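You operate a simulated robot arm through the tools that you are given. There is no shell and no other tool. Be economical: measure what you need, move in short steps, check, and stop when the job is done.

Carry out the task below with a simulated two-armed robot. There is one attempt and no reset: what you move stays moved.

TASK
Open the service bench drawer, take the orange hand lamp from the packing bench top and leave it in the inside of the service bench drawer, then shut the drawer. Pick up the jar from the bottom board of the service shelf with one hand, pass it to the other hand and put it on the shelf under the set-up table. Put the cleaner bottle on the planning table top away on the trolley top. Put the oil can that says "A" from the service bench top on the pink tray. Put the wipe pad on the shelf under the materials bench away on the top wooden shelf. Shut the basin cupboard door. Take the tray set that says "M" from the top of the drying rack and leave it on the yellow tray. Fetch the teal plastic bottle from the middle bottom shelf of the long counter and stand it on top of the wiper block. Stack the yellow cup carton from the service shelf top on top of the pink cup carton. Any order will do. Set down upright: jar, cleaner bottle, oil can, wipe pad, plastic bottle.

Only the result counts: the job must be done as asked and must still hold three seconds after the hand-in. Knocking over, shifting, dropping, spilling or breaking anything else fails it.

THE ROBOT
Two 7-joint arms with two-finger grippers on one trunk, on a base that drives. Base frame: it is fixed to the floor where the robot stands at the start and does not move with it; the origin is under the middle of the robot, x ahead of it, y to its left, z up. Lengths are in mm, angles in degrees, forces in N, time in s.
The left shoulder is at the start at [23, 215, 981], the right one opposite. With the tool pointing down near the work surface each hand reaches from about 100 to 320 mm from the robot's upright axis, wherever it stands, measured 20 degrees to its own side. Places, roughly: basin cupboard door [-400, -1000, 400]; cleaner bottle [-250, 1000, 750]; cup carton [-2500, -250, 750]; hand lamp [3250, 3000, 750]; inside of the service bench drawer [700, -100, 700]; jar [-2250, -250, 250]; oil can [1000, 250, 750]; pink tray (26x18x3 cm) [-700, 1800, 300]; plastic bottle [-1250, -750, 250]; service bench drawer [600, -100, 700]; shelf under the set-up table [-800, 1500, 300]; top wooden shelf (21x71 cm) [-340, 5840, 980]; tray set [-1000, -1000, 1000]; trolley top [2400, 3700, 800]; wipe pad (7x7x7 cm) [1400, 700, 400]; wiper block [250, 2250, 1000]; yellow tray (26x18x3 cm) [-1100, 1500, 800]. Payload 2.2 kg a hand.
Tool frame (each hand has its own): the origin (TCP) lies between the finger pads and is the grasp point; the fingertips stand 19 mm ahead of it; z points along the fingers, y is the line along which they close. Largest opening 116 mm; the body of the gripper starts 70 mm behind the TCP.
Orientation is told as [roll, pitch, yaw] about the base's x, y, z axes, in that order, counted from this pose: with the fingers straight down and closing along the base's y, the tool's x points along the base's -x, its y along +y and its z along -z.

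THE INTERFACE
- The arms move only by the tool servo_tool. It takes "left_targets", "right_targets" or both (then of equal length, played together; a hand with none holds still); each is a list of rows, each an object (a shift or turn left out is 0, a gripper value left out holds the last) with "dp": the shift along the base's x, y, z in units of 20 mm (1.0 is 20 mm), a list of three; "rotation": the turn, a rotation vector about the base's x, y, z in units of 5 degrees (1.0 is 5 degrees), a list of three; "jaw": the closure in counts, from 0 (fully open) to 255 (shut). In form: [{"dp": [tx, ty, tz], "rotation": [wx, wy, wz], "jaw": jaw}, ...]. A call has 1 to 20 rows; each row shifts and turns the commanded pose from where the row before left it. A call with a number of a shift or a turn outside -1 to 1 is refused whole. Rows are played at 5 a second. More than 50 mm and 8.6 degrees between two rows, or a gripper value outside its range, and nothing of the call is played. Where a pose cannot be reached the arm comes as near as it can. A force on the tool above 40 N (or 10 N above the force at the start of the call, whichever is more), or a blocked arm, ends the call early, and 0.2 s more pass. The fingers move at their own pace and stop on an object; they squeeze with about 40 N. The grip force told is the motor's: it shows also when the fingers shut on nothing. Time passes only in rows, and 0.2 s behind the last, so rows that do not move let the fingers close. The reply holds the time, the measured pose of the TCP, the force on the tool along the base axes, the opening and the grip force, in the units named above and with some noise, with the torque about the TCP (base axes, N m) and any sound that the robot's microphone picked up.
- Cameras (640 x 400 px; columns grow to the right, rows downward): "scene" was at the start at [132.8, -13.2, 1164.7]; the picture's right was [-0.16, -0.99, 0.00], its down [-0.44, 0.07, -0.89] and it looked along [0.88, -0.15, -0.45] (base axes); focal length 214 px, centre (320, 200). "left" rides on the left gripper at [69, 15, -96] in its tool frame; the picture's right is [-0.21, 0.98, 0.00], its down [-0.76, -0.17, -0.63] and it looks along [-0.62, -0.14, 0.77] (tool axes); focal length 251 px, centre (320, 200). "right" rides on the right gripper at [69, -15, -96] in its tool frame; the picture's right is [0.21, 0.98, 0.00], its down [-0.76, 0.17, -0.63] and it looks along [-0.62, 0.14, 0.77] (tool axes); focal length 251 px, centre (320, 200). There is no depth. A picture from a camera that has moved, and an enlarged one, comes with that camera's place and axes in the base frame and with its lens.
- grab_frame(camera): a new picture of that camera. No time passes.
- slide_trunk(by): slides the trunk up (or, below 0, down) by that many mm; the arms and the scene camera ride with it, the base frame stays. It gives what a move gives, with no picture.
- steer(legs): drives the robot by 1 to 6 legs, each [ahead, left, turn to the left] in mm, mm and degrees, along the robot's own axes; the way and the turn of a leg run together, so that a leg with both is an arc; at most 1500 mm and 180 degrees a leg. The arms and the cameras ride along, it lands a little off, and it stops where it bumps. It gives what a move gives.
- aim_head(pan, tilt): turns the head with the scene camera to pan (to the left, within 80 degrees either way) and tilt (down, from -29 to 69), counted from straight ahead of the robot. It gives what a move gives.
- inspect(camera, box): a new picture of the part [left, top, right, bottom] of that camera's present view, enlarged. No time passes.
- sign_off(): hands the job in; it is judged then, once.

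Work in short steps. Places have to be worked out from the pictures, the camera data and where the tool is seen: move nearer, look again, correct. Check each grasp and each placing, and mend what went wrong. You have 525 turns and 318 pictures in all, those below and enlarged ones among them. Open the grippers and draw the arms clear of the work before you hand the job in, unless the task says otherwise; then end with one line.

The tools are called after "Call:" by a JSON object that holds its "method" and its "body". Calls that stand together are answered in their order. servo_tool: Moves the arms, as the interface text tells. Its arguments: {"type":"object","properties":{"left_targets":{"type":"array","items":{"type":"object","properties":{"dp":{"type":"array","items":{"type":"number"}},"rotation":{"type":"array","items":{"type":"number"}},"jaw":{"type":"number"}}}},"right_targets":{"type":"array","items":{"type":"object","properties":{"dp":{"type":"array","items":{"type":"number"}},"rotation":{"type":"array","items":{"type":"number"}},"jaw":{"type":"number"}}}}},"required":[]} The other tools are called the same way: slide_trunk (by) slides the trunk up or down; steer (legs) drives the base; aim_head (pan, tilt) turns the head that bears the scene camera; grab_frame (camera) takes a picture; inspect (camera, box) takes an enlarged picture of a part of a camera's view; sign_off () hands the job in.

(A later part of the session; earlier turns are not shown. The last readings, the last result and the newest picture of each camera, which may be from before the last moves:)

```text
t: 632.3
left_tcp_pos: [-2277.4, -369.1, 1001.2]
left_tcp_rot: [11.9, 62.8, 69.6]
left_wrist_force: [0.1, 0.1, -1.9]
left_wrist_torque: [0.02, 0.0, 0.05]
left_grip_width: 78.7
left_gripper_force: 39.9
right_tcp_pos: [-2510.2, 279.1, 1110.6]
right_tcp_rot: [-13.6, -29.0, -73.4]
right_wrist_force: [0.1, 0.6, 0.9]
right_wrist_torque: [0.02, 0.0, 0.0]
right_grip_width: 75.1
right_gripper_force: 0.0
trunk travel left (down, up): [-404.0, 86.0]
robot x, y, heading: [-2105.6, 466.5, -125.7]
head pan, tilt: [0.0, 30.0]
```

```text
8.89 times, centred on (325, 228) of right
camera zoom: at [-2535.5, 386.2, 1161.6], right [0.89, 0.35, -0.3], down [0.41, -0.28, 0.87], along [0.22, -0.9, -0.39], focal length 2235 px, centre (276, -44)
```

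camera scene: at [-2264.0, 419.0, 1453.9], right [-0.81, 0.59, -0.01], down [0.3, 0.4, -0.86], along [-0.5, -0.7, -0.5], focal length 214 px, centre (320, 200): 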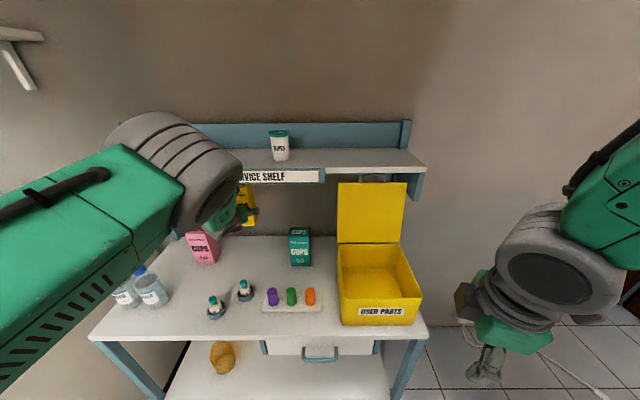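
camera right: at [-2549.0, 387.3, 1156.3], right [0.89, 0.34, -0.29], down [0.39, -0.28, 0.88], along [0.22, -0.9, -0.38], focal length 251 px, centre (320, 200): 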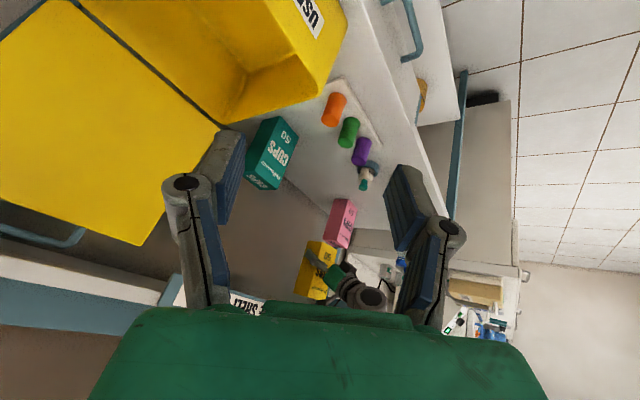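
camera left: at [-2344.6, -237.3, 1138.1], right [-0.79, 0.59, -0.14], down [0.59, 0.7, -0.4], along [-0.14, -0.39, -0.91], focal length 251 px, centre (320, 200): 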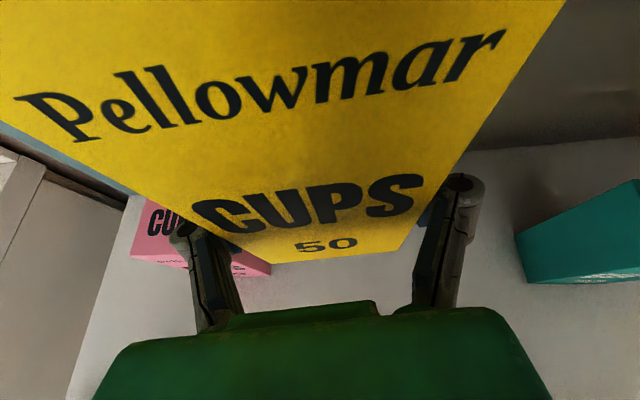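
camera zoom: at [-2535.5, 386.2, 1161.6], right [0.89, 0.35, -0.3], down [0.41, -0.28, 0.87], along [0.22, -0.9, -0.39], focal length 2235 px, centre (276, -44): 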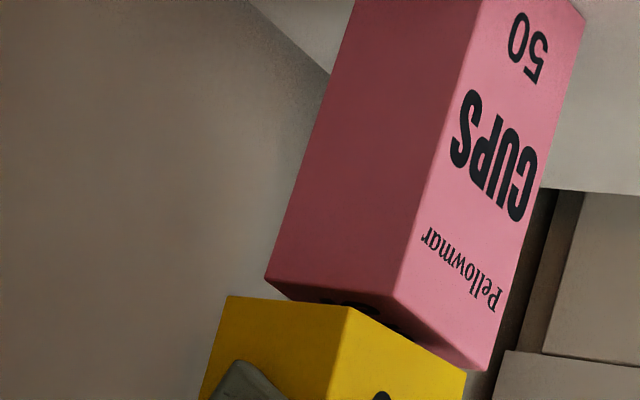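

Needs ~18 left, 3 forward, 14 down. I command the lateral shift, settle, and verify.

Call:
{"method": "servo_tool", "body": {"left_targets": [{"dp": [0.32, -0.32, 0]}, {"dp": [0.32, -0.32, 0]}]}}

Call:
{"method": "servo_tool", "body": {"right_targets": [{"dp": [0, 0, 0]}, {"dp": [0, 0, 0]}, {"dp": [0, 0, 0]}, {"dp": [0, 0, 0]}, {"dp": [0, 0, 0]}, {"dp": [0, 0, 0]}, {"dp": [0, 0, 0]}, {"dp": [0, 0, 0]}]}}

Call:
{"method": "inspect", "body": {"camera": "right", "box": [300, 205, 350, 250]}}

```text
t: 633.1
left_tcp_pos: [-2237.6, -393.8, 997.3]
left_tcp_rot: [13.7, 62.7, 71.6]
left_wrist_force: [0.1, 0.8, -1.1]
left_wrist_torque: [0.03, -0.04, -0.02]
left_grip_width: 78.6
left_gripper_force: 39.5
right_tcp_pos: [-2491.0, 265.5, 1117.6]
right_tcp_rot: [-15.1, -28.5, -72.3]
right_wrist_force: [0.3, -0.1, 0.3]
right_wrist_torque: [0.02, 0.0, -0.03]
right_grip_width: 75.2
right_gripper_force: 0.2
trunk travel left (down, up): [-404.0, 86.0]
robot x, y, heading: [-2097.2, 456.2, -125.3]
head pan, tilt: [0.0, 30.0]
stopped in row 2 (left hand): the arm was blocked; the commanded pose is now the measured one
```

```text
t: 634.9
left_tcp_pos: [-2240.2, -393.8, 997.6]
left_tcp_rot: [13.5, 62.7, 71.3]
left_wrist_force: [1.1, 0.7, -2.2]
left_wrist_torque: [0.03, 0.06, -0.04]
left_grip_width: 78.8
left_gripper_force: 39.8
right_tcp_pos: [-2492.9, 265.4, 1117.3]
right_tcp_rot: [-14.9, -28.7, -72.5]
right_wrist_force: [0.6, 0.0, 1.3]
right_wrist_torque: [0.06, 0.01, -0.02]
right_grip_width: 74.9
right_gripper_force: 0.1
trunk travel left (down, up): [-404.0, 86.0]
robot x, y, heading: [-2095.1, 458.0, -125.8]
head pan, tilt: [0.0, 30.0]
```

```text
8.89 times, centred on (325, 228) of right
camera zoom: at [-2516.8, 372.1, 1168.2], right [0.88, 0.35, -0.32], down [0.43, -0.28, 0.86], along [0.21, -0.9, -0.39], focal length 2235 px, centre (276, -44)
```

zoom: 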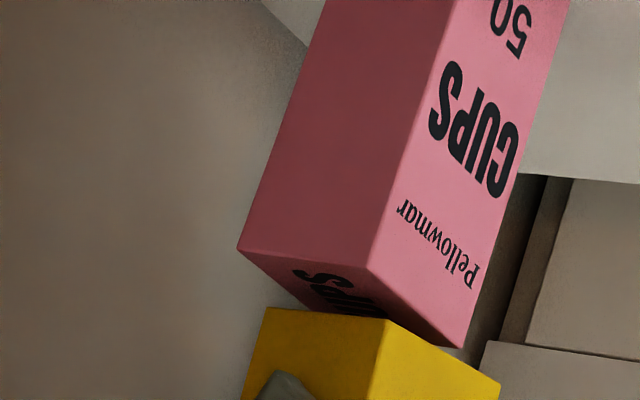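

Commands are being amplified by a body lean — something may be pressing on the robot's left side. I look down-left with the head camera.

Call:
{"method": "aim_head", "body": {"pan": 60, "tilt": 60}}

Call:
{"method": "grab_frame", "body": {"camera": "scene"}}

```text
t: 636.2
left_tcp_pos: [-2260.8, -377.4, 1006.0]
left_tcp_rot: [11.0, 63.1, 69.0]
left_wrist_force: [-1.2, -0.6, -1.5]
left_wrist_torque: [-0.02, -0.03, 0.08]
left_grip_width: 78.6
left_gripper_force: 39.8
right_tcp_pos: [-2514.8, 283.7, 1110.0]
right_tcp_rot: [-13.7, -29.6, -73.3]
right_wrist_force: [0.8, 1.1, -0.9]
right_wrist_torque: [-0.06, 0.01, -0.03]
right_grip_width: 75.1
right_gripper_force: 0.1
trunk travel left (down, up): [-404.0, 86.0]
robot x, y, heading: [-2101.7, 461.0, -125.6]
head pan, tilt: [60.0, 60.0]
```

```text
91 pictures are left
camera scene: at [-2118.4, 382.1, 1396.9], right [-0.91, -0.41, -0.01], down [-0.35, 0.79, -0.51], along [0.22, -0.46, -0.86], focal length 214 px, centre (320, 200)
```

scene: 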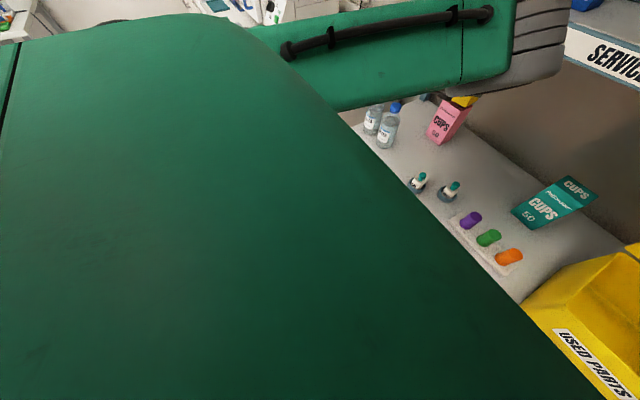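

The head camera is touching the left upper arm — that is what blocks. I pan the head to the right to free it and let things settle.

Call:
{"method": "aim_head", "body": {"pan": -45, "tilt": 30}}

Call:
{"method": "servo_tool", "body": {"right_targets": [{"dp": [0, 0, 0]}, {"dp": [0, 0, 0]}, {"dp": [0, 0, 0]}, {"dp": [0, 0, 0]}, {"dp": [0, 0, 0]}, {"dp": [0, 0, 0]}, {"dp": [0, 0, 0]}, {"dp": [0, 0, 0]}]}}

Call:
{"method": "inspect", "body": {"camera": "right", "box": [300, 205, 350, 250]}}

```text
t: 638.0
left_tcp_pos: [-2258.2, -379.9, 1004.5]
left_tcp_rot: [11.6, 63.0, 69.5]
left_wrist_force: [-0.4, -0.6, -1.6]
left_wrist_torque: [0.02, -0.05, 0.03]
left_grip_width: 78.3
left_gripper_force: 39.5
right_tcp_pos: [-2509.9, 282.0, 1111.7]
right_tcp_rot: [-13.9, -29.2, -73.0]
right_wrist_force: [-1.7, 0.3, 0.1]
right_wrist_torque: [-0.03, 0.01, 0.0]
right_grip_width: 75.1
right_gripper_force: 0.2
trunk travel left (down, up): [-404.0, 86.0]
robot x, y, heading: [-2103.2, 460.1, -125.6]
head pan, tilt: [-45.0, 30.0]
```

```text
t: 639.9
left_tcp_pos: [-2255.7, -382.5, 1003.1]
left_tcp_rot: [11.8, 63.0, 69.7]
left_wrist_force: [-0.7, 0.1, -1.7]
left_wrist_torque: [-0.01, 0.0, 0.03]
left_grip_width: 78.5
left_gripper_force: 40.1
right_tcp_pos: [-2507.7, 280.4, 1110.6]
right_tcp_rot: [-14.0, -29.1, -73.0]
right_wrist_force: [0.0, 1.1, 0.5]
right_wrist_torque: [-0.05, 0.01, -0.03]
right_grip_width: 75.2
right_gripper_force: 0.0
trunk travel left (down, up): [-404.0, 86.0]
robot x, y, heading: [-2098.1, 461.7, -125.5]
head pan, tilt: [-45.0, 30.0]
```

```text
8.89 times, centred on (325, 228) of right
camera zoom: at [-2531.8, 386.8, 1162.7], right [0.88, 0.35, -0.31], down [0.41, -0.27, 0.87], along [0.22, -0.9, -0.39], focal length 2235 px, centre (276, -44)
```

zoom: 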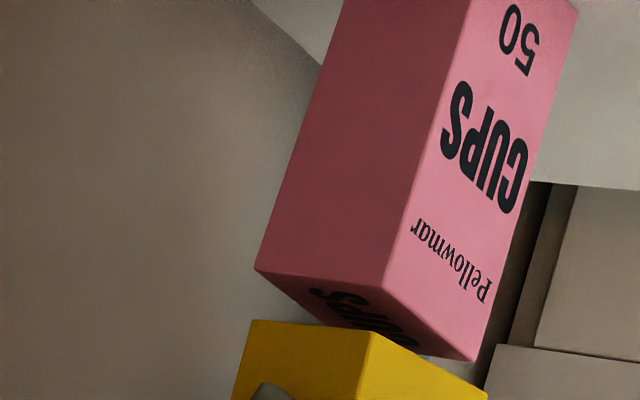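

Now it is steadier: offset ≈ 0 lateral, 5 mm forward, ~16 mm down. Lower in small steps.

Call:
{"method": "servo_tool", "body": {"left_targets": [{"dp": [-0.15, -0.2, -0.2]}, {"dp": [0, 0, -0.2]}, {"dp": [0, 0, -0.15]}]}}

Call:
{"method": "servo_tool", "body": {"right_targets": [{"dp": [0, 0, 0]}, {"dp": [0, 0, 0]}, {"dp": [0, 0, 0]}, {"dp": [0, 0, 0]}, {"dp": [0, 0, 0]}]}}

Call:
{"method": "inspect", "body": {"camera": "right", "box": [300, 205, 350, 250]}}

```text
t: 640.6
left_tcp_pos: [-2268.7, -379.4, 994.5]
left_tcp_rot: [10.9, 63.2, 68.7]
left_wrist_force: [-1.6, 0.8, -0.4]
left_wrist_torque: [-0.02, -0.11, 0.12]
left_grip_width: 78.5
left_gripper_force: 40.4
right_tcp_pos: [-2519.0, 285.1, 1110.6]
right_tcp_rot: [-13.6, -29.6, -73.3]
right_wrist_force: [0.5, 1.3, -0.2]
right_wrist_torque: [-0.05, -0.03, 0.02]
right_grip_width: 75.3
right_gripper_force: 0.0
trunk travel left (down, up): [-404.0, 86.0]
robot x, y, heading: [-2100.5, 462.3, -125.7]
head pan, tilt: [-45.0, 30.0]
```

```text
t: 641.9
left_tcp_pos: [-2241.8, -397.1, 992.5]
left_tcp_rot: [14.5, 63.3, 72.2]
left_wrist_force: [-3.2, 1.7, 20.2]
left_wrist_torque: [1.08, 0.71, 0.06]
left_grip_width: 78.3
left_gripper_force: 39.6
right_tcp_pos: [-2487.4, 270.4, 1117.8]
right_tcp_rot: [-15.0, -28.4, -72.5]
right_wrist_force: [0.4, -0.1, 0.4]
right_wrist_torque: [0.03, 0.01, -0.04]
right_grip_width: 74.8
right_gripper_force: 0.0
trunk travel left (down, up): [-404.0, 86.0]
robot x, y, heading: [-2095.4, 458.9, -125.4]
head pan, tilt: [-45.0, 30.0]
```

```text
8.89 times, centred on (325, 228) of right
camera zoom: at [-2510.7, 375.4, 1169.0], right [0.88, 0.35, -0.32], down [0.43, -0.28, 0.86], along [0.21, -0.89, -0.4], focal length 2235 px, centre (276, -44)
```

zoom: 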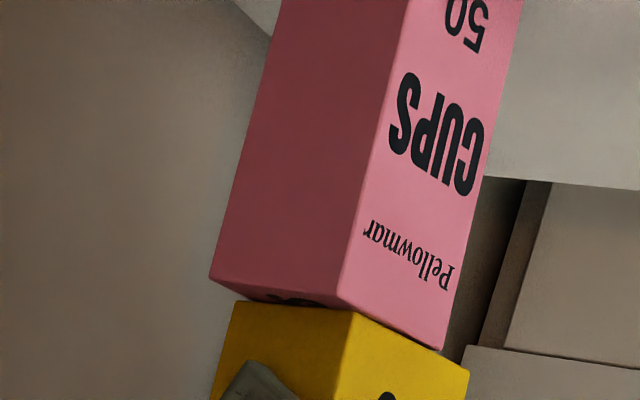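

Contact, but yellow overhangs ~13 mm to the left due to the lean. I lift 4 mm, nudge right, and re-check.

Call:
{"method": "servo_tool", "body": {"left_targets": [{"dp": [0, 0, 0.2]}, {"dp": [-0.4, 0.29, 0]}]}}

Call:
{"method": "servo_tool", "body": {"right_targets": [{"dp": [0, 0, 0]}, {"dp": [0, 0, 0]}, {"dp": [0, 0, 0]}, {"dp": [0, 0, 0]}, {"dp": [0, 0, 0]}, {"dp": [0, 0, 0]}]}}

Call:
{"method": "inspect", "body": {"camera": "right", "box": [300, 205, 350, 250]}}

```text
t: 642.5
left_tcp_pos: [-2263.8, -380.6, 993.4]
left_tcp_rot: [11.9, 62.8, 69.8]
left_wrist_force: [0.8, 0.9, -1.4]
left_wrist_torque: [0.05, -0.02, 0.0]
left_grip_width: 78.1
left_gripper_force: 39.9
right_tcp_pos: [-2507.3, 278.0, 1113.4]
right_tcp_rot: [-14.0, -29.2, -72.8]
right_wrist_force: [0.9, 0.1, -0.6]
right_wrist_torque: [-0.01, 0.02, 0.0]
right_grip_width: 75.0
right_gripper_force: 0.0
trunk travel left (down, up): [-404.0, 86.0]
robot x, y, heading: [-2100.4, 459.0, -125.6]
head pan, tilt: [-45.0, 30.0]
```

```text
t: 643.9
left_tcp_pos: [-2260.3, -383.8, 992.5]
left_tcp_rot: [12.6, 62.9, 70.4]
left_wrist_force: [0.1, 0.5, -1.2]
left_wrist_torque: [-0.01, -0.03, 0.05]
left_grip_width: 78.0
left_gripper_force: 40.2
right_tcp_pos: [-2503.3, 273.6, 1114.6]
right_tcp_rot: [-14.5, -28.9, -72.8]
right_wrist_force: [0.3, -0.1, -0.8]
right_wrist_torque: [-0.04, -0.01, -0.03]
right_grip_width: 74.8
right_gripper_force: 0.1
trunk travel left (down, up): [-404.0, 86.0]
robot x, y, heading: [-2096.4, 460.4, -125.8]
head pan, tilt: [-45.0, 30.0]
```

```text
8.89 times, centred on (325, 228) of right
camera zoom: at [-2525.5, 379.5, 1165.7], right [0.88, 0.35, -0.32], down [0.42, -0.27, 0.87], along [0.21, -0.9, -0.39], focal length 2235 px, centre (276, -44)
```

zoom: 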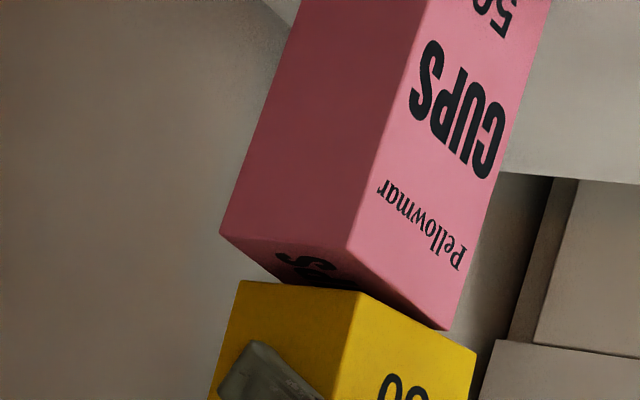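

I take the wider side view to check both cartons' absolute positions.

Call:
{"method": "inspect", "body": {"camera": "right", "box": [270, 180, 390, 310]}}

```text
3.08 times, centred on (330, 245) of right
camera zoom: at [-2525.5, 379.5, 1165.7], right [0.88, 0.35, -0.32], down [0.42, -0.27, 0.87], along [0.21, -0.9, -0.39], focal length 774 px, centre (289, 62)
```

zoom: 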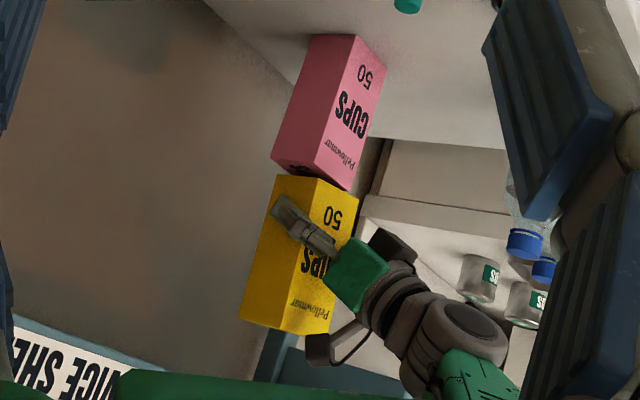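

By the combined estimates yellow is now well aligned over pink. I lower using the trunk (no arm motion), 8 mm.

Call:
{"method": "slide_trunk", "body": {"by": -8}}

Call:
{"method": "inspect", "body": {"camera": "right", "box": [300, 200, 350, 245]}}

```text
t: 644.4
left_tcp_pos: [-2255.3, -386.6, 992.0]
left_tcp_rot: [13.3, 63.4, 71.3]
left_wrist_force: [0.8, 4.1, 23.4]
left_wrist_torque: [0.87, -0.23, 0.16]
left_grip_width: 78.0
left_gripper_force: 39.7
right_tcp_pos: [-2495.5, 275.6, 1107.1]
right_tcp_rot: [-14.3, -28.6, -72.6]
right_wrist_force: [0.0, 0.5, -0.5]
right_wrist_torque: [0.01, 0.01, 0.0]
right_grip_width: 75.0
right_gripper_force: 0.0
trunk travel left (down, up): [-396.0, 94.0]
robot x, y, heading: [-2095.1, 457.7, -125.5]
head pan, tilt: [-45.0, 30.0]
```

```text
8.89 times, centred on (325, 222) of right
camera zoom: at [-2518.8, 381.3, 1158.6], right [0.88, 0.35, -0.32], down [0.42, -0.28, 0.86], along [0.22, -0.89, -0.39], focal length 2235 px, centre (276, 0)
```

zoom: 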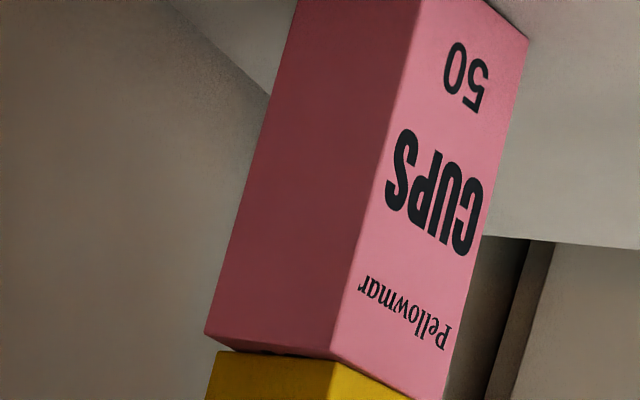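

Resting on pink with ~8 mm offset — good. Ease the pressure by 2 mm and open.

Call:
{"method": "slide_trunk", "body": {"by": 2}}

Call:
{"method": "servo_tool", "body": {"left_targets": [{"jaw": 60}, {"jaw": 30}, {"dp": [0, 0, 0]}]}}

Call:
{"method": "inspect", "body": {"camera": "right", "box": [270, 180, 390, 310]}}

```text
t: 644.9
left_tcp_pos: [-2266.7, -378.7, 992.5]
left_tcp_rot: [11.8, 63.2, 69.7]
left_wrist_force: [-0.3, 0.3, 19.8]
left_wrist_torque: [0.21, -0.68, 0.04]
left_grip_width: 78.1
left_gripper_force: 39.7
right_tcp_pos: [-2507.5, 282.0, 1106.6]
right_tcp_rot: [-13.9, -29.0, -73.0]
right_wrist_force: [0.3, 1.2, -1.0]
right_wrist_torque: [-0.05, -0.02, 0.06]
right_grip_width: 75.0
right_gripper_force: 0.1
trunk travel left (down, up): [-398.0, 92.0]
robot x, y, heading: [-2104.9, 462.2, -125.4]
head pan, tilt: [-45.0, 30.0]
```

```text
t: 645.7
left_tcp_pos: [-2263.4, -381.2, 988.5]
left_tcp_rot: [12.2, 63.0, 70.0]
left_wrist_force: [-0.5, 1.0, -0.2]
left_wrist_torque: [-0.01, -0.02, 0.07]
left_grip_width: 102.4
left_gripper_force: 0.0
right_tcp_pos: [-2505.5, 276.7, 1107.1]
right_tcp_rot: [-14.2, -29.1, -72.9]
right_wrist_force: [0.2, -0.5, -0.1]
right_wrist_torque: [-0.03, -0.05, -0.02]
right_grip_width: 75.3
right_gripper_force: 0.1
trunk travel left (down, up): [-398.0, 92.0]
robot x, y, heading: [-2099.4, 460.3, -125.5]
head pan, tilt: [-45.0, 30.0]
```

```text
3.08 times, centred on (330, 245) of right
camera zoom: at [-2529.4, 382.9, 1158.1], right [0.88, 0.35, -0.31], down [0.42, -0.27, 0.87], along [0.22, -0.9, -0.39], focal length 774 px, centre (289, 62)
```

zoom: 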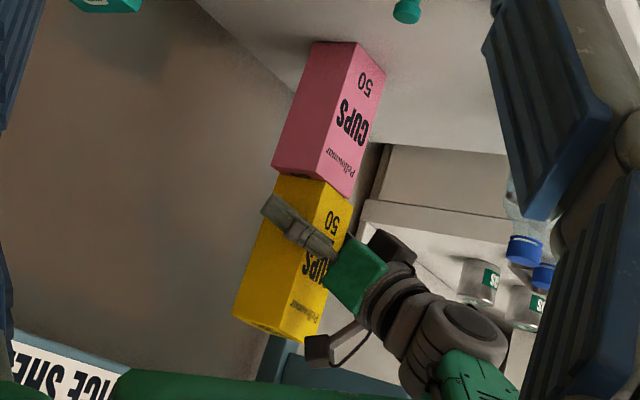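

The stack stands nicely aligned. Open fully and drive straight back 250 mm.

Call:
{"method": "servo_tool", "body": {"left_targets": [{"jaw": 0}, {"dp": [0, 0, 0]}, {"dp": [0, 0, 0]}]}}

Call:
{"method": "steer", "body": {"legs": [[-260, 0, 0]]}}

Call:
{"method": "grab_frame", "body": {"camera": "left"}}

```text
t: 646.5
left_tcp_pos: [-2260.8, -383.2, 987.0]
left_tcp_rot: [12.6, 62.9, 70.4]
left_wrist_force: [0.3, -0.8, 0.3]
left_wrist_torque: [0.03, -0.02, 0.02]
left_grip_width: 115.8
left_gripper_force: 0.0
right_tcp_pos: [-2503.0, 273.1, 1107.4]
right_tcp_rot: [-14.4, -28.9, -72.6]
right_wrist_force: [-0.1, 0.7, -0.4]
right_wrist_torque: [-0.04, -0.01, 0.0]
right_grip_width: 74.9
right_gripper_force: 0.1
trunk travel left (down, up): [-398.0, 92.0]
robot x, y, heading: [-2095.8, 460.7, -125.5]
head pan, tilt: [-45.0, 30.0]
```

```text
t: 648.4
left_tcp_pos: [-2109.9, -170.5, 988.2]
left_tcp_rot: [12.4, 62.8, 70.1]
left_wrist_force: [-0.1, -0.6, -0.9]
left_wrist_torque: [-0.02, -0.04, 0.02]
left_grip_width: 116.0
left_gripper_force: 0.2
right_tcp_pos: [-2351.2, 487.5, 1107.5]
right_tcp_rot: [-14.5, -29.0, -73.0]
right_wrist_force: [-0.2, -1.0, -0.2]
right_wrist_torque: [0.0, -0.01, 0.02]
right_grip_width: 75.0
right_gripper_force: 0.1
trunk travel left (down, up): [-398.0, 92.0]
robot x, y, heading: [-1948.7, 670.3, -125.5]
head pan, tilt: [-45.0, 30.0]
```

```text
84 pictures are left
camera left: at [-2084.8, -121.0, 1094.7], right [-0.8, 0.59, -0.1], down [0.57, 0.71, -0.41], along [-0.17, -0.38, -0.91], focal length 251 px, centre (320, 200)
```

left: 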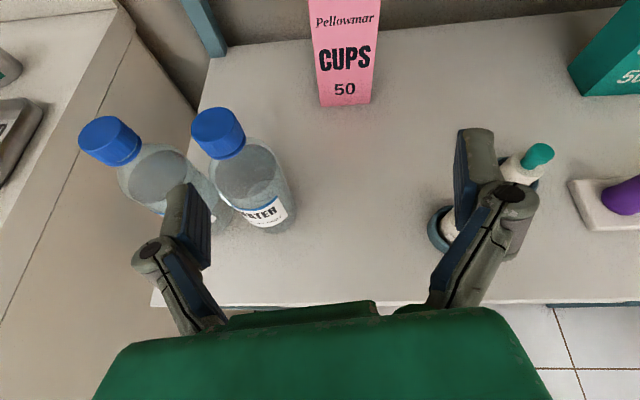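

Stack done. Now the jar with the right hand: back off, re-orient the right tool (ahead, 40° down), lower the trunk, and look.

Call:
{"method": "steer", "body": {"legs": [[-260, 0, 0]]}}

Call:
{"method": "servo_tool", "body": {"right_targets": [{"rotation": [-0.461, -0.156, -0.86], "jaw": 0}, {"rotation": [-0.461, -0.156, -0.86]}, {"rotation": [-0.461, -0.156, -0.86]}, {"rotation": [-0.461, -0.156, -0.86]}, {"rotation": [-0.461, -0.156, -0.86]}, {"rotation": [-0.461, -0.156, -0.86]}, {"rotation": [-0.461, -0.156, -0.86]}, {"rotation": [-0.461, -0.156, -0.86]}, {"rotation": [-0.461, -0.156, -0.86]}, {"rotation": [-0.461, -0.156, -0.86]}], "left_targets": [{"dp": [0.45, 0.62, 0]}, {"dp": [0.45, 0.62, 0]}, {"dp": [0.45, 0.62, 0]}, {"dp": [0.45, 0.62, 0]}, {"dp": [0.45, 0.62, 0]}, {"dp": [0.45, 0.62, 0]}, {"dp": [0.45, 0.62, 0]}, {"dp": [0.45, 0.62, 0]}, {"dp": [0.45, 0.62, 0]}, {"dp": [0, 0, 0]}]}}

Call:
{"method": "slide_trunk", "body": {"by": -398}}

Call:
{"method": "aim_head", "body": {"pan": 0, "tilt": 30}}

Call:
{"method": "grab_frame", "body": {"camera": "scene"}}

```text
t: 650.3
left_tcp_pos: [-1965.8, 29.9, 989.9]
left_tcp_rot: [13.3, 63.0, 69.1]
left_wrist_force: [-5.1, -2.0, -0.5]
left_wrist_torque: [0.06, -0.26, 0.3]
left_grip_width: 115.7
left_gripper_force: 0.1
right_tcp_pos: [-2190.5, 686.9, 1117.9]
right_tcp_rot: [-16.1, -29.6, -74.2]
right_wrist_force: [-1.7, 6.4, 1.5]
right_wrist_torque: [-0.35, -0.17, 0.19]
right_grip_width: 75.1
right_gripper_force: 0.0
trunk travel left (down, up): [-398.0, 92.0]
robot x, y, heading: [-1784.7, 870.6, -127.8]
head pan, tilt: [-45.0, 30.0]
```

```text
t: 652.5
left_tcp_pos: [-1883.9, 148.6, 993.5]
left_tcp_rot: [13.1, 63.5, 68.8]
left_wrist_force: [-0.9, 0.2, 0.1]
left_wrist_torque: [0.0, 0.03, 0.0]
left_grip_width: 115.9
left_gripper_force: 0.1
right_tcp_pos: [-2218.2, 642.7, 1123.3]
right_tcp_rot: [-1.0, -50.9, -128.1]
right_wrist_force: [1.2, 0.1, -0.1]
right_wrist_torque: [0.02, -0.01, 0.0]
right_grip_width: 115.9
right_gripper_force: 0.0
right hand out of reach, approached as far as the arm can: row 1, 2, 3, 4, 5, 6, 7, 9
trunk travel left (down, up): [-398.0, 92.0]
robot x, y, heading: [-1780.3, 867.6, -127.8]
head pan, tilt: [-45.0, 30.0]
```

```text
t: 656.3
left_tcp_pos: [-1885.4, 149.6, 596.1]
left_tcp_rot: [13.0, 63.5, 68.8]
left_wrist_force: [-1.2, 0.9, -0.1]
left_wrist_torque: [0.03, -0.02, 0.03]
left_grip_width: 116.0
left_gripper_force: 0.1
right_tcp_pos: [-2219.4, 645.0, 724.9]
right_tcp_rot: [-1.0, -50.9, -128.0]
right_wrist_force: [-0.1, -0.9, 0.1]
right_wrist_torque: [0.0, -0.01, 0.01]
right_grip_width: 116.0
right_gripper_force: 0.1
trunk travel left (down, up): [0.0, 490.0]
robot x, y, heading: [-1780.0, 869.2, -127.9]
head pan, tilt: [-45.0, 30.0]
```

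```text
t: 657.4
left_tcp_pos: [-1885.4, 148.9, 595.4]
left_tcp_rot: [13.2, 63.3, 68.7]
left_wrist_force: [-1.1, -0.3, -0.4]
left_wrist_torque: [0.0, -0.04, -0.04]
left_grip_width: 116.1
left_gripper_force: 0.1
right_tcp_pos: [-2219.2, 643.6, 724.5]
right_tcp_rot: [-1.0, -50.9, -128.0]
right_wrist_force: [-0.8, 0.2, -0.7]
right_wrist_torque: [-0.01, 0.02, 0.01]
right_grip_width: 116.3
right_gripper_force: 0.2
trunk travel left (down, up): [0.0, 490.0]
robot x, y, heading: [-1783.4, 869.2, -127.8]
head pan, tilt: [0.0, 30.0]
```

```text
83 pictures are left
camera scene: at [-1860.3, 763.2, 1035.4], right [-0.79, 0.61, 0.0], down [0.31, 0.4, -0.86], along [-0.53, -0.68, -0.5], focal length 214 px, centre (320, 200)
```

scene: 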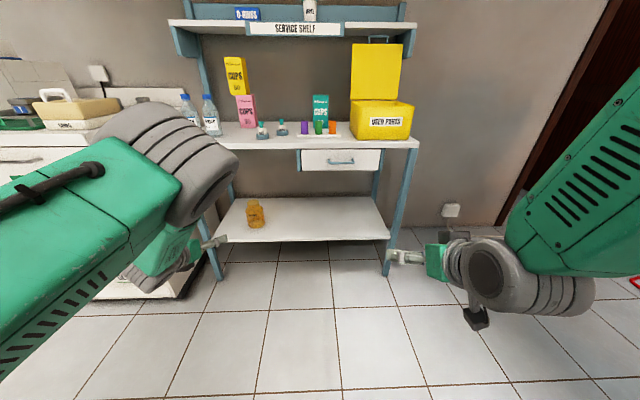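

The stack stands. I zoom in on it and the jar.

Call:
{"method": "inspect", "body": {"camera": "scene", "box": [200, 40, 300, 240]}}

```text
2.00 times, centred on (250, 140) of scene
camera zoom: at [-1860.3, 763.2, 1035.4], right [-0.79, 0.61, 0.0], down [0.31, 0.4, -0.86], along [-0.53, -0.68, -0.5], focal length 429 px, centre (460, 320)
```

zoom: 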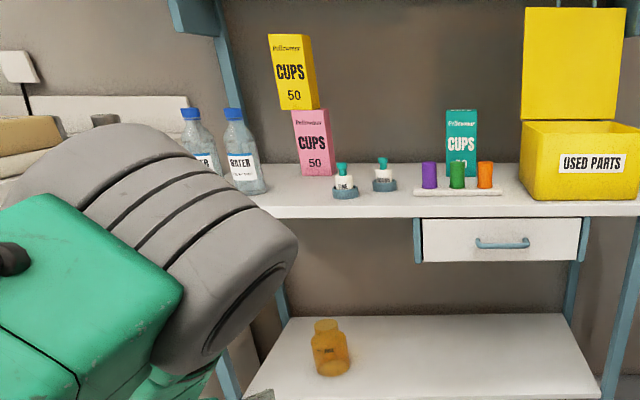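

The left hand is already laterally in line with the jar, so the left will pick it and hand it to the right. Drive forward 300, lower the left hand to z≈460.

Call:
{"method": "steer", "body": {"legs": [[300, 0, 0]]}}

Call:
{"method": "servo_tool", "body": {"left_targets": [{"dp": [0, 0, -0.9]}, {"dp": [0, 0, -0.9]}, {"dp": [0, 0, -0.9]}, {"dp": [0, 0, -0.9]}, {"dp": [0, 0, -0.9]}, {"dp": [0, 0, -0.9]}, {"dp": [0, 0, -0.9]}, {"dp": [0, 0, 0]}]}}

Call:
{"method": "grab_frame", "body": {"camera": "left"}}

Call:
{"method": "grab_frame", "body": {"camera": "scene"}}

```text
t: 659.5
left_tcp_pos: [-2069.6, -86.2, 596.7]
left_tcp_rot: [12.4, 63.5, 68.3]
left_wrist_force: [-0.2, -1.2, 0.3]
left_wrist_torque: [-0.02, -0.01, 0.04]
left_grip_width: 115.9
left_gripper_force: 0.1
right_tcp_pos: [-2407.1, 406.9, 723.2]
right_tcp_rot: [-0.5, -50.9, -128.2]
right_wrist_force: [-0.7, 0.5, -0.1]
right_wrist_torque: [-0.02, -0.02, 0.06]
right_grip_width: 116.0
right_gripper_force: 0.1
trunk travel left (down, up): [0.0, 490.0]
robot x, y, heading: [-1967.9, 629.9, -127.9]
head pan, tilt: [0.0, 30.0]
```

```text
t: 661.3
left_tcp_pos: [-2067.9, -85.6, 469.9]
left_tcp_rot: [13.1, 63.5, 68.9]
left_wrist_force: [1.0, -0.2, 0.0]
left_wrist_torque: [-0.01, 0.02, 0.01]
left_grip_width: 116.2
left_gripper_force: 0.0
right_tcp_pos: [-2402.9, 406.7, 723.8]
right_tcp_rot: [-1.0, -51.1, -128.0]
right_wrist_force: [0.4, -0.5, 0.6]
right_wrist_torque: [0.06, 0.02, 0.01]
right_grip_width: 115.9
right_gripper_force: 0.0
trunk travel left (down, up): [0.0, 490.0]
robot x, y, heading: [-1966.5, 630.6, -127.7]
head pan, tilt: [0.0, 30.0]
```

```text
81 pictures are left
camera left: at [-2040.2, -35.6, 576.1], right [-0.78, 0.62, -0.09], down [0.59, 0.69, -0.42], along [-0.19, -0.38, -0.9], focal length 251 px, centre (320, 200)
```

left: 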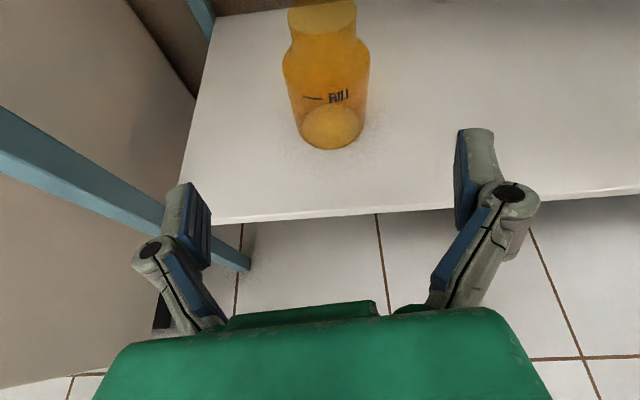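

```text
80 pictures are left
camera scene: at [-2047.4, 529.3, 1034.0], right [-0.79, 0.61, 0.0], down [0.31, 0.4, -0.86], along [-0.53, -0.68, -0.5], focal length 214 px, centre (320, 200)
```

scene: 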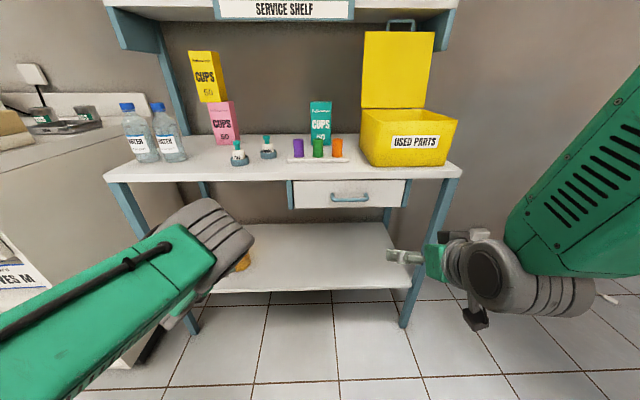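

Jar: base ≈ (−2178,−227,300), ~88 mm body, ~156 tall, dead ahead 179 mm. I level the roll, lower to z≈362 (body), and drive in.

Call:
{"method": "servo_tool", "body": {"left_targets": [{"dp": [0, 0, -0.9], "rotation": [-0.336, -0.468, -0.278]}, {"dp": [0, 0, -0.9], "rotation": [-0.336, -0.468, -0.278]}, {"dp": [0, 0, -0.9]}, {"dp": [0, 0, -0.9]}, {"dp": [0, 0, -0.9]}, {"dp": [0, 0, -0.9]}, {"dp": [0, 0, 0]}]}}

Call:
{"method": "steer", "body": {"legs": [[110, 0, 0]]}}

Call:
{"method": "servo_tool", "body": {"left_targets": [{"dp": [0, 0, 0]}, {"dp": [0, 0, 0]}]}}

Call:
{"method": "grab_frame", "body": {"camera": "left"}}

```text
t: 662.9
left_tcp_pos: [-2069.9, -86.1, 363.2]
left_tcp_rot: [0.0, 64.3, 54.3]
left_wrist_force: [0.8, -1.0, 0.0]
left_wrist_torque: [0.0, -0.01, 0.0]
left_grip_width: 115.9
left_gripper_force: 0.1
right_tcp_pos: [-2403.6, 406.0, 723.9]
right_tcp_rot: [-0.9, -51.1, -127.9]
right_wrist_force: [-0.3, 0.9, -0.7]
right_wrist_torque: [-0.02, -0.03, 0.01]
right_grip_width: 116.1
right_gripper_force: 0.0
trunk travel left (down, up): [0.0, 490.0]
robot x, y, heading: [-1965.9, 632.9, -127.8]
head pan, tilt: [0.0, 30.0]
```

```text
t: 664.1
left_tcp_pos: [-2136.4, -172.6, 362.2]
left_tcp_rot: [0.2, 64.3, 54.3]
left_wrist_force: [-0.2, 0.6, 0.0]
left_wrist_torque: [0.03, 0.01, -0.01]
left_grip_width: 115.9
left_gripper_force: 0.0
right_tcp_pos: [-2470.4, 320.0, 724.6]
right_tcp_rot: [-1.0, -50.9, -128.0]
right_wrist_force: [-0.6, 0.4, -0.3]
right_wrist_torque: [0.01, 0.02, 0.01]
right_grip_width: 115.9
right_gripper_force: 0.1
trunk travel left (down, up): [0.0, 490.0]
robot x, y, heading: [-2034.3, 546.3, -127.5]
head pan, tilt: [0.0, 30.0]
```

```text
t: 664.7
left_tcp_pos: [-2134.8, -171.5, 363.7]
left_tcp_rot: [0.1, 64.5, 54.4]
left_wrist_force: [0.5, 0.0, 0.2]
left_wrist_torque: [-0.01, -0.01, -0.04]
left_grip_width: 116.0
left_gripper_force: 0.0
right_tcp_pos: [-2469.2, 322.0, 726.4]
right_tcp_rot: [-0.9, -51.3, -128.0]
right_wrist_force: [0.0, -0.6, -0.3]
right_wrist_torque: [0.0, 0.0, 0.0]
right_grip_width: 115.8
right_gripper_force: 0.1
trunk travel left (down, up): [0.0, 490.0]
robot x, y, heading: [-2034.0, 547.6, -127.7]
head pan, tilt: [0.0, 30.0]
```

```text
79 pictures are left
camera left: at [-2113.3, -116.1, 469.2], right [-0.74, 0.65, -0.19], down [0.66, 0.63, -0.41], along [-0.14, -0.43, -0.89], focal length 251 px, centre (320, 200)
```

left: 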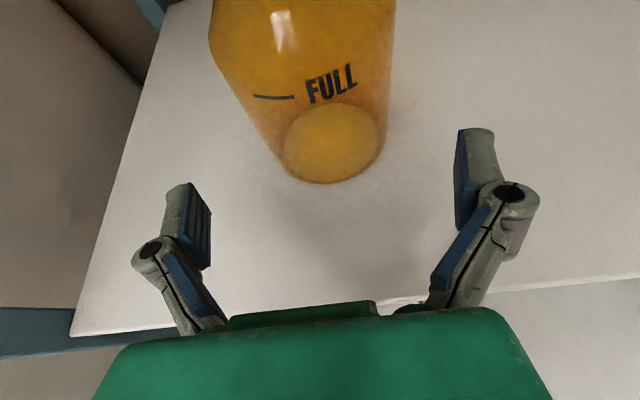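

Jar axis 72 ahead, 3 right. Drive in and check.

Call:
{"method": "steer", "body": {"legs": [[72, -3, 0]]}}

Call:
{"method": "servo_tool", "body": {"left_targets": [{"dp": [0, 0, 0]}, {"dp": [0, 0, 0]}]}}

Call:
{"method": "grab_frame", "body": {"camera": "left"}}

```text
t: 665.7
left_tcp_pos: [-2180.2, -226.1, 363.3]
left_tcp_rot: [0.2, 64.4, 54.5]
left_wrist_force: [-0.4, 0.4, 0.0]
left_wrist_torque: [0.02, -0.01, 0.0]
left_grip_width: 116.0
left_gripper_force: 0.0
right_tcp_pos: [-2515.3, 268.0, 725.0]
right_tcp_rot: [-1.0, -51.2, -127.9]
right_wrist_force: [0.2, 0.4, -0.4]
right_wrist_torque: [0.0, -0.01, -0.02]
right_grip_width: 116.1
right_gripper_force: 0.1
trunk travel left (down, up): [0.0, 490.0]
robot x, y, heading: [-2078.5, 489.2, -127.5]
head pan, tilt: [0.0, 30.0]
```

```text
t: 666.3
left_tcp_pos: [-2179.0, -225.3, 366.3]
left_tcp_rot: [0.2, 64.6, 54.3]
left_wrist_force: [-0.6, -0.1, -0.2]
left_wrist_torque: [0.03, 0.02, -0.01]
left_grip_width: 116.1
left_gripper_force: 0.0
right_tcp_pos: [-2514.5, 269.4, 725.6]
right_tcp_rot: [-0.9, -51.4, -127.8]
right_wrist_force: [-0.3, 0.0, 0.5]
right_wrist_torque: [0.01, 0.01, -0.02]
right_grip_width: 116.0
right_gripper_force: 0.1
trunk travel left (down, up): [0.0, 490.0]
robot x, y, heading: [-2077.4, 488.9, -127.7]
head pan, tilt: [0.0, 30.0]
```

```text
78 pictures are left
camera left: at [-2157.9, -169.7, 470.7], right [-0.74, 0.64, -0.19], down [0.66, 0.63, -0.41], along [-0.14, -0.43, -0.89], focal length 251 px, centre (320, 200)
```

left: 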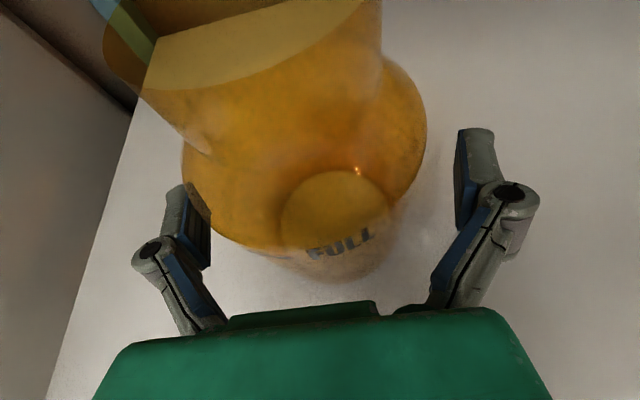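

Jar is within the jaws. Close and lift 25 mm with the trunk.

Call:
{"method": "servo_tool", "body": {"left_targets": [{"jaw": 40}, {"jaw": 255}, {"dp": [0, 0, 0]}, {"dp": [0, 0, 0]}, {"dp": [0, 0, 0]}]}}

Call:
{"method": "slide_trunk", "body": {"by": 30}}

Call:
{"method": "grab_frame", "body": {"camera": "left"}}

```text
t: 667.5
left_tcp_pos: [-2180.3, -224.6, 365.8]
left_tcp_rot: [0.1, 64.7, 54.4]
left_wrist_force: [0.7, 0.5, 2.4]
left_wrist_torque: [0.02, 0.01, -0.02]
left_grip_width: 90.3
left_gripper_force: 39.4
right_tcp_pos: [-2513.4, 269.3, 726.8]
right_tcp_rot: [-0.9, -51.4, -127.9]
right_wrist_force: [-0.2, 0.0, 0.0]
right_wrist_torque: [-0.01, 0.02, 0.03]
right_grip_width: 116.0
right_gripper_force: 0.1
trunk travel left (down, up): [0.0, 490.0]
robot x, y, heading: [-2081.6, 492.6, -127.9]
head pan, tilt: [0.0, 30.0]
```

```text
t: 668.2
left_tcp_pos: [-2180.5, -225.3, 394.7]
left_tcp_rot: [0.0, 64.7, 54.3]
left_wrist_force: [-0.7, -0.2, -1.2]
left_wrist_torque: [-0.06, 0.02, 0.02]
left_grip_width: 89.8
left_gripper_force: 39.3
right_tcp_pos: [-2513.0, 268.4, 757.4]
right_tcp_rot: [-0.9, -51.3, -127.8]
right_wrist_force: [0.9, 0.1, 0.2]
right_wrist_torque: [-0.01, -0.02, -0.01]
right_grip_width: 116.1
right_gripper_force: 0.1
trunk travel left (down, up): [-30.0, 460.0]
robot x, y, heading: [-2076.3, 492.2, -127.7]
head pan, tilt: [0.0, 30.0]
```

```text
77 pictures are left
camera left: at [-2158.0, -169.9, 500.1], right [-0.74, 0.65, -0.19], down [0.66, 0.63, -0.41], along [-0.14, -0.43, -0.89], focal length 251 px, centre (320, 200)
```

left: 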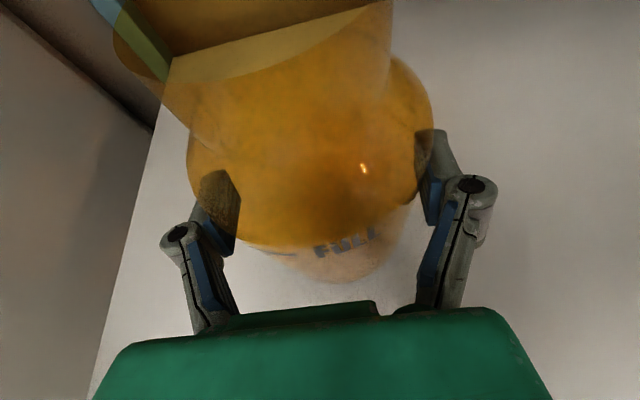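

Jar is gripped and lifted. Back out, raise the trunk, then turn the left hand to point right (jar in front of the chest) and the right hand to point left for the pass.

Call:
{"method": "steer", "body": {"legs": [[-400, 0, 0]]}}

Call:
{"method": "slide_trunk", "body": {"by": 280}}

Call:
{"method": "servo_tool", "body": {"left_targets": [{"dp": [-0.51, 0.96, 0], "rotation": [0, 0, -0.94]}, {"dp": [-0.51, 0.96, 0], "rotation": [0, 0, -0.94]}, {"dp": [-0.51, 0.96, 0], "rotation": [0, 0, -0.94]}, {"dp": [-0.51, 0.96, 0], "rotation": [0, 0, -0.94]}, {"dp": [-0.51, 0.96, 0], "rotation": [0, 0, -0.94]}, {"dp": [-0.51, 0.96, 0], "rotation": [0, 0, -0.94]}, {"dp": [-0.51, 0.96, 0], "rotation": [0, 0, -0.94]}, {"dp": [-0.51, 0.96, 0], "rotation": [0, 0, -0.94]}, {"dp": [-0.51, 0.96, 0], "rotation": [0, 0, -0.94]}, {"dp": [-0.51, 0.96, 0], "rotation": [0, 0, -0.94]}, {"dp": [-0.51, 0.96, 0], "rotation": [0, 0, -0.94]}, {"dp": [-0.51, 0.96, 0], "rotation": [0, 0, -0.94]}, {"dp": [-0.51, 0.96, 0], "rotation": [0, 0, -0.94]}, {"dp": [-0.51, 0.96, 0], "rotation": [0, 0, -0.94]}, {"dp": [-0.51, 0.96, 0], "rotation": [0, 0, -0.94]}, {"dp": [-0.51, 0.96, 0], "rotation": [0, 0, -0.94]}, {"dp": [-0.51, 0.96, 0], "rotation": [0, 0, -0.94]}]}}

Call:
{"method": "servo_tool", "body": {"right_targets": [{"rotation": [0, 0, 1]}, {"rotation": [0, 0, 1]}, {"rotation": [0, 0, 1]}, {"rotation": [0, 0, 1]}, {"rotation": [0, 0, 1]}, {"rotation": [0, 0, 1]}, {"rotation": [0, 0, 1]}, {"rotation": [0, 0, 1]}, {"rotation": [0, 0, 1]}, {"rotation": [0, 0, 1]}, {"rotation": [0, 0, 1]}, {"rotation": [0, 0, 1]}, {"rotation": [0, 0, 1]}, {"rotation": [0, 0, 1]}, {"rotation": [0, 0, 1]}, {"rotation": [0, 0, 1]}]}}

Call:
{"method": "aim_head", "body": {"pan": 0, "tilt": 50}}

Call:
{"method": "grab_frame", "body": {"camera": "scene"}}

```text
t: 670.7
left_tcp_pos: [-1940.2, 85.6, 396.6]
left_tcp_rot: [0.2, 64.6, 54.3]
left_wrist_force: [0.7, 0.0, -2.2]
left_wrist_torque: [0.03, 0.02, 0.0]
left_grip_width: 90.2
left_gripper_force: 39.5
right_tcp_pos: [-2271.3, 582.9, 756.6]
right_tcp_rot: [-0.9, -51.4, -128.0]
right_wrist_force: [0.7, -0.5, 0.5]
right_wrist_torque: [0.0, 0.02, 0.0]
right_grip_width: 116.1
right_gripper_force: 0.1
trunk travel left (down, up): [-30.0, 460.0]
robot x, y, heading: [-1837.6, 802.0, -128.0]
head pan, tilt: [0.0, 30.0]
```

```text
t: 673.5
left_tcp_pos: [-1939.8, 87.5, 677.7]
left_tcp_rot: [0.2, 64.8, 54.2]
left_wrist_force: [-0.2, -0.5, -1.5]
left_wrist_torque: [-0.02, 0.01, -0.02]
left_grip_width: 89.7
left_gripper_force: 39.9
right_tcp_pos: [-2270.8, 582.9, 1038.0]
right_tcp_rot: [-0.9, -51.6, -128.1]
right_wrist_force: [-1.4, 0.1, -0.1]
right_wrist_torque: [-0.02, 0.03, -0.02]
right_grip_width: 116.1
right_gripper_force: 0.1
trunk travel left (down, up): [-310.0, 180.0]
robot x, y, heading: [-1836.5, 803.6, -127.9]
head pan, tilt: [0.0, 30.0]
```

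```text
t: 677.1
left_tcp_pos: [-2111.5, 414.9, 678.0]
left_tcp_rot: [0.1, 64.8, -25.6]
left_wrist_force: [0.6, -0.2, -1.4]
left_wrist_torque: [-0.01, 0.0, 0.01]
left_grip_width: 89.8
left_gripper_force: 40.0
right_tcp_pos: [-2272.0, 583.9, 1036.3]
right_tcp_rot: [-0.8, -51.5, -128.1]
right_wrist_force: [-0.6, -0.1, -0.3]
right_wrist_torque: [-0.04, 0.0, -0.02]
right_grip_width: 116.0
right_gripper_force: 0.1
trunk travel left (down, up): [-310.0, 180.0]
robot x, y, heading: [-1837.0, 804.6, -127.8]
head pan, tilt: [0.0, 30.0]
```

```text
t: 680.5
left_tcp_pos: [-2112.4, 414.0, 679.1]
left_tcp_rot: [0.3, 64.8, -25.4]
left_wrist_force: [0.8, 0.2, -1.2]
left_wrist_torque: [-0.01, 0.0, -0.02]
left_grip_width: 89.9
left_gripper_force: 39.4
right_tcp_pos: [-2277.5, 573.2, 1039.1]
right_tcp_rot: [-0.7, -51.7, -48.1]
right_wrist_force: [0.6, 0.5, 0.5]
right_wrist_torque: [0.02, 0.01, 0.0]
right_grip_width: 115.9
right_gripper_force: 0.1
right hand out of reach, approached as far as the arm can: row 1
trunk travel left (down, up): [-310.0, 180.0]
robot x, y, heading: [-1836.0, 806.8, -128.0]
head pan, tilt: [0.0, 30.0]
```

```text
t: 681.4
left_tcp_pos: [-2112.4, 414.5, 679.9]
left_tcp_rot: [0.1, 64.7, -25.4]
left_wrist_force: [0.3, 0.1, -1.8]
left_wrist_torque: [-0.03, -0.06, 0.0]
left_grip_width: 89.8
left_gripper_force: 39.9
right_tcp_pos: [-2277.2, 572.4, 1037.7]
right_tcp_rot: [-0.7, -51.7, -48.2]
right_wrist_force: [-0.7, -0.1, -0.3]
right_wrist_torque: [-0.02, 0.03, -0.01]
right_grip_width: 116.1
right_gripper_force: 0.0
trunk travel left (down, up): [-310.0, 180.0]
robot x, y, heading: [-1837.6, 804.8, -127.7]
head pan, tilt: [0.0, 50.0]
```

```text
76 pictures are left
camera scene: at [-1913.8, 712.5, 1314.5], right [-0.79, 0.61, 0.0], down [0.47, 0.61, -0.64], along [-0.39, -0.51, -0.77], focal length 214 px, centre (320, 200)
```

scene: 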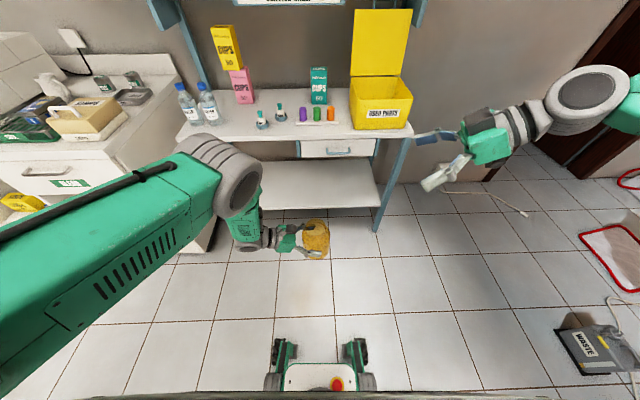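

The jar is held before the chest, the right hand points left. I lower the right hand to the jar's neck height (z≈744) and look along it.

Call:
{"method": "servo_tool", "body": {"right_targets": [{"dp": [0, 0, -0.98]}, {"dp": [0, 0, -0.98]}, {"dp": [0, 0, -0.98]}, {"dp": [0, 0, -0.98]}, {"dp": [0, 0, -0.98]}, {"dp": [0, 0, -0.98]}, {"dp": [0, 0, -0.98]}, {"dp": [0, 0, -0.98]}, {"dp": [0, 0, -0.98]}, {"dp": [0, 0, -0.98]}, {"dp": [0, 0, -0.98]}, {"dp": [0, 0, -0.98]}, {"dp": [0, 0, -0.98]}, {"dp": [0, 0, -0.98]}, {"dp": [0, 0, -0.98]}]}}

Call:
{"method": "grab_frame", "body": {"camera": "right"}}

Call:
{"method": "grab_frame", "body": {"camera": "scene"}}

```text
t: 684.6
left_tcp_pos: [-2112.8, 413.9, 678.5]
left_tcp_rot: [0.2, 64.8, -25.4]
left_wrist_force: [0.1, 1.1, -1.9]
left_wrist_torque: [-0.03, -0.02, 0.0]
left_grip_width: 90.0
left_gripper_force: 39.6
right_tcp_pos: [-2277.0, 572.1, 743.1]
right_tcp_rot: [-0.8, -51.7, -48.1]
right_wrist_force: [-0.2, 0.0, 0.1]
right_wrist_torque: [0.0, -0.01, -0.02]
right_grip_width: 116.3
right_gripper_force: 0.0
trunk travel left (down, up): [-310.0, 180.0]
robot x, y, heading: [-1840.1, 803.5, -127.8]
head pan, tilt: [0.0, 50.0]
```

```text
75 pictures are left
camera right: at [-2366.8, 652.9, 748.8], right [0.65, 0.74, -0.18], down [0.11, 0.14, 0.98], along [0.76, -0.66, 0.0], focal length 251 px, centre (320, 200)
```

right: 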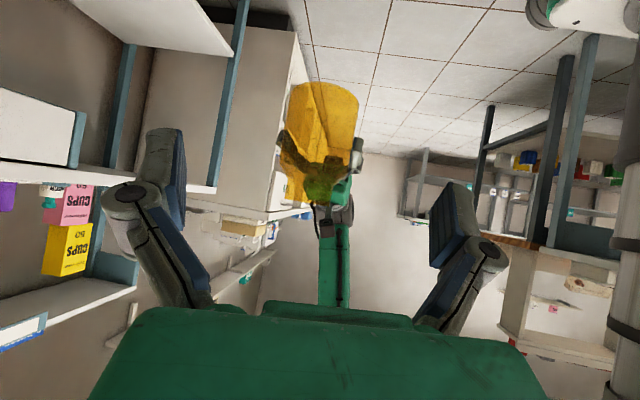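

```text
74 pictures are left
camera scene: at [-1914.1, 712.2, 1314.4], right [-0.79, 0.61, 0.0], down [0.47, 0.61, -0.64], along [-0.39, -0.51, -0.77], focal length 214 px, centre (320, 200)
```

scene: 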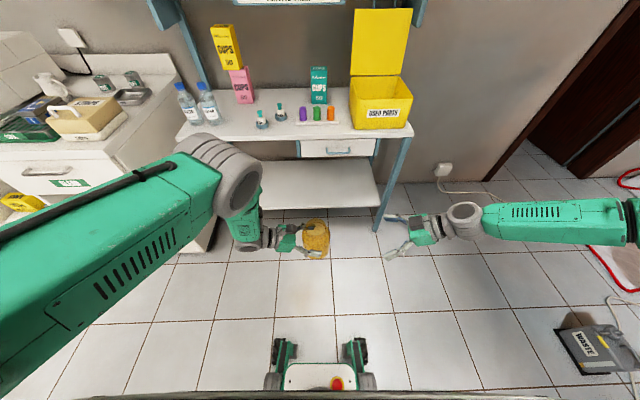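

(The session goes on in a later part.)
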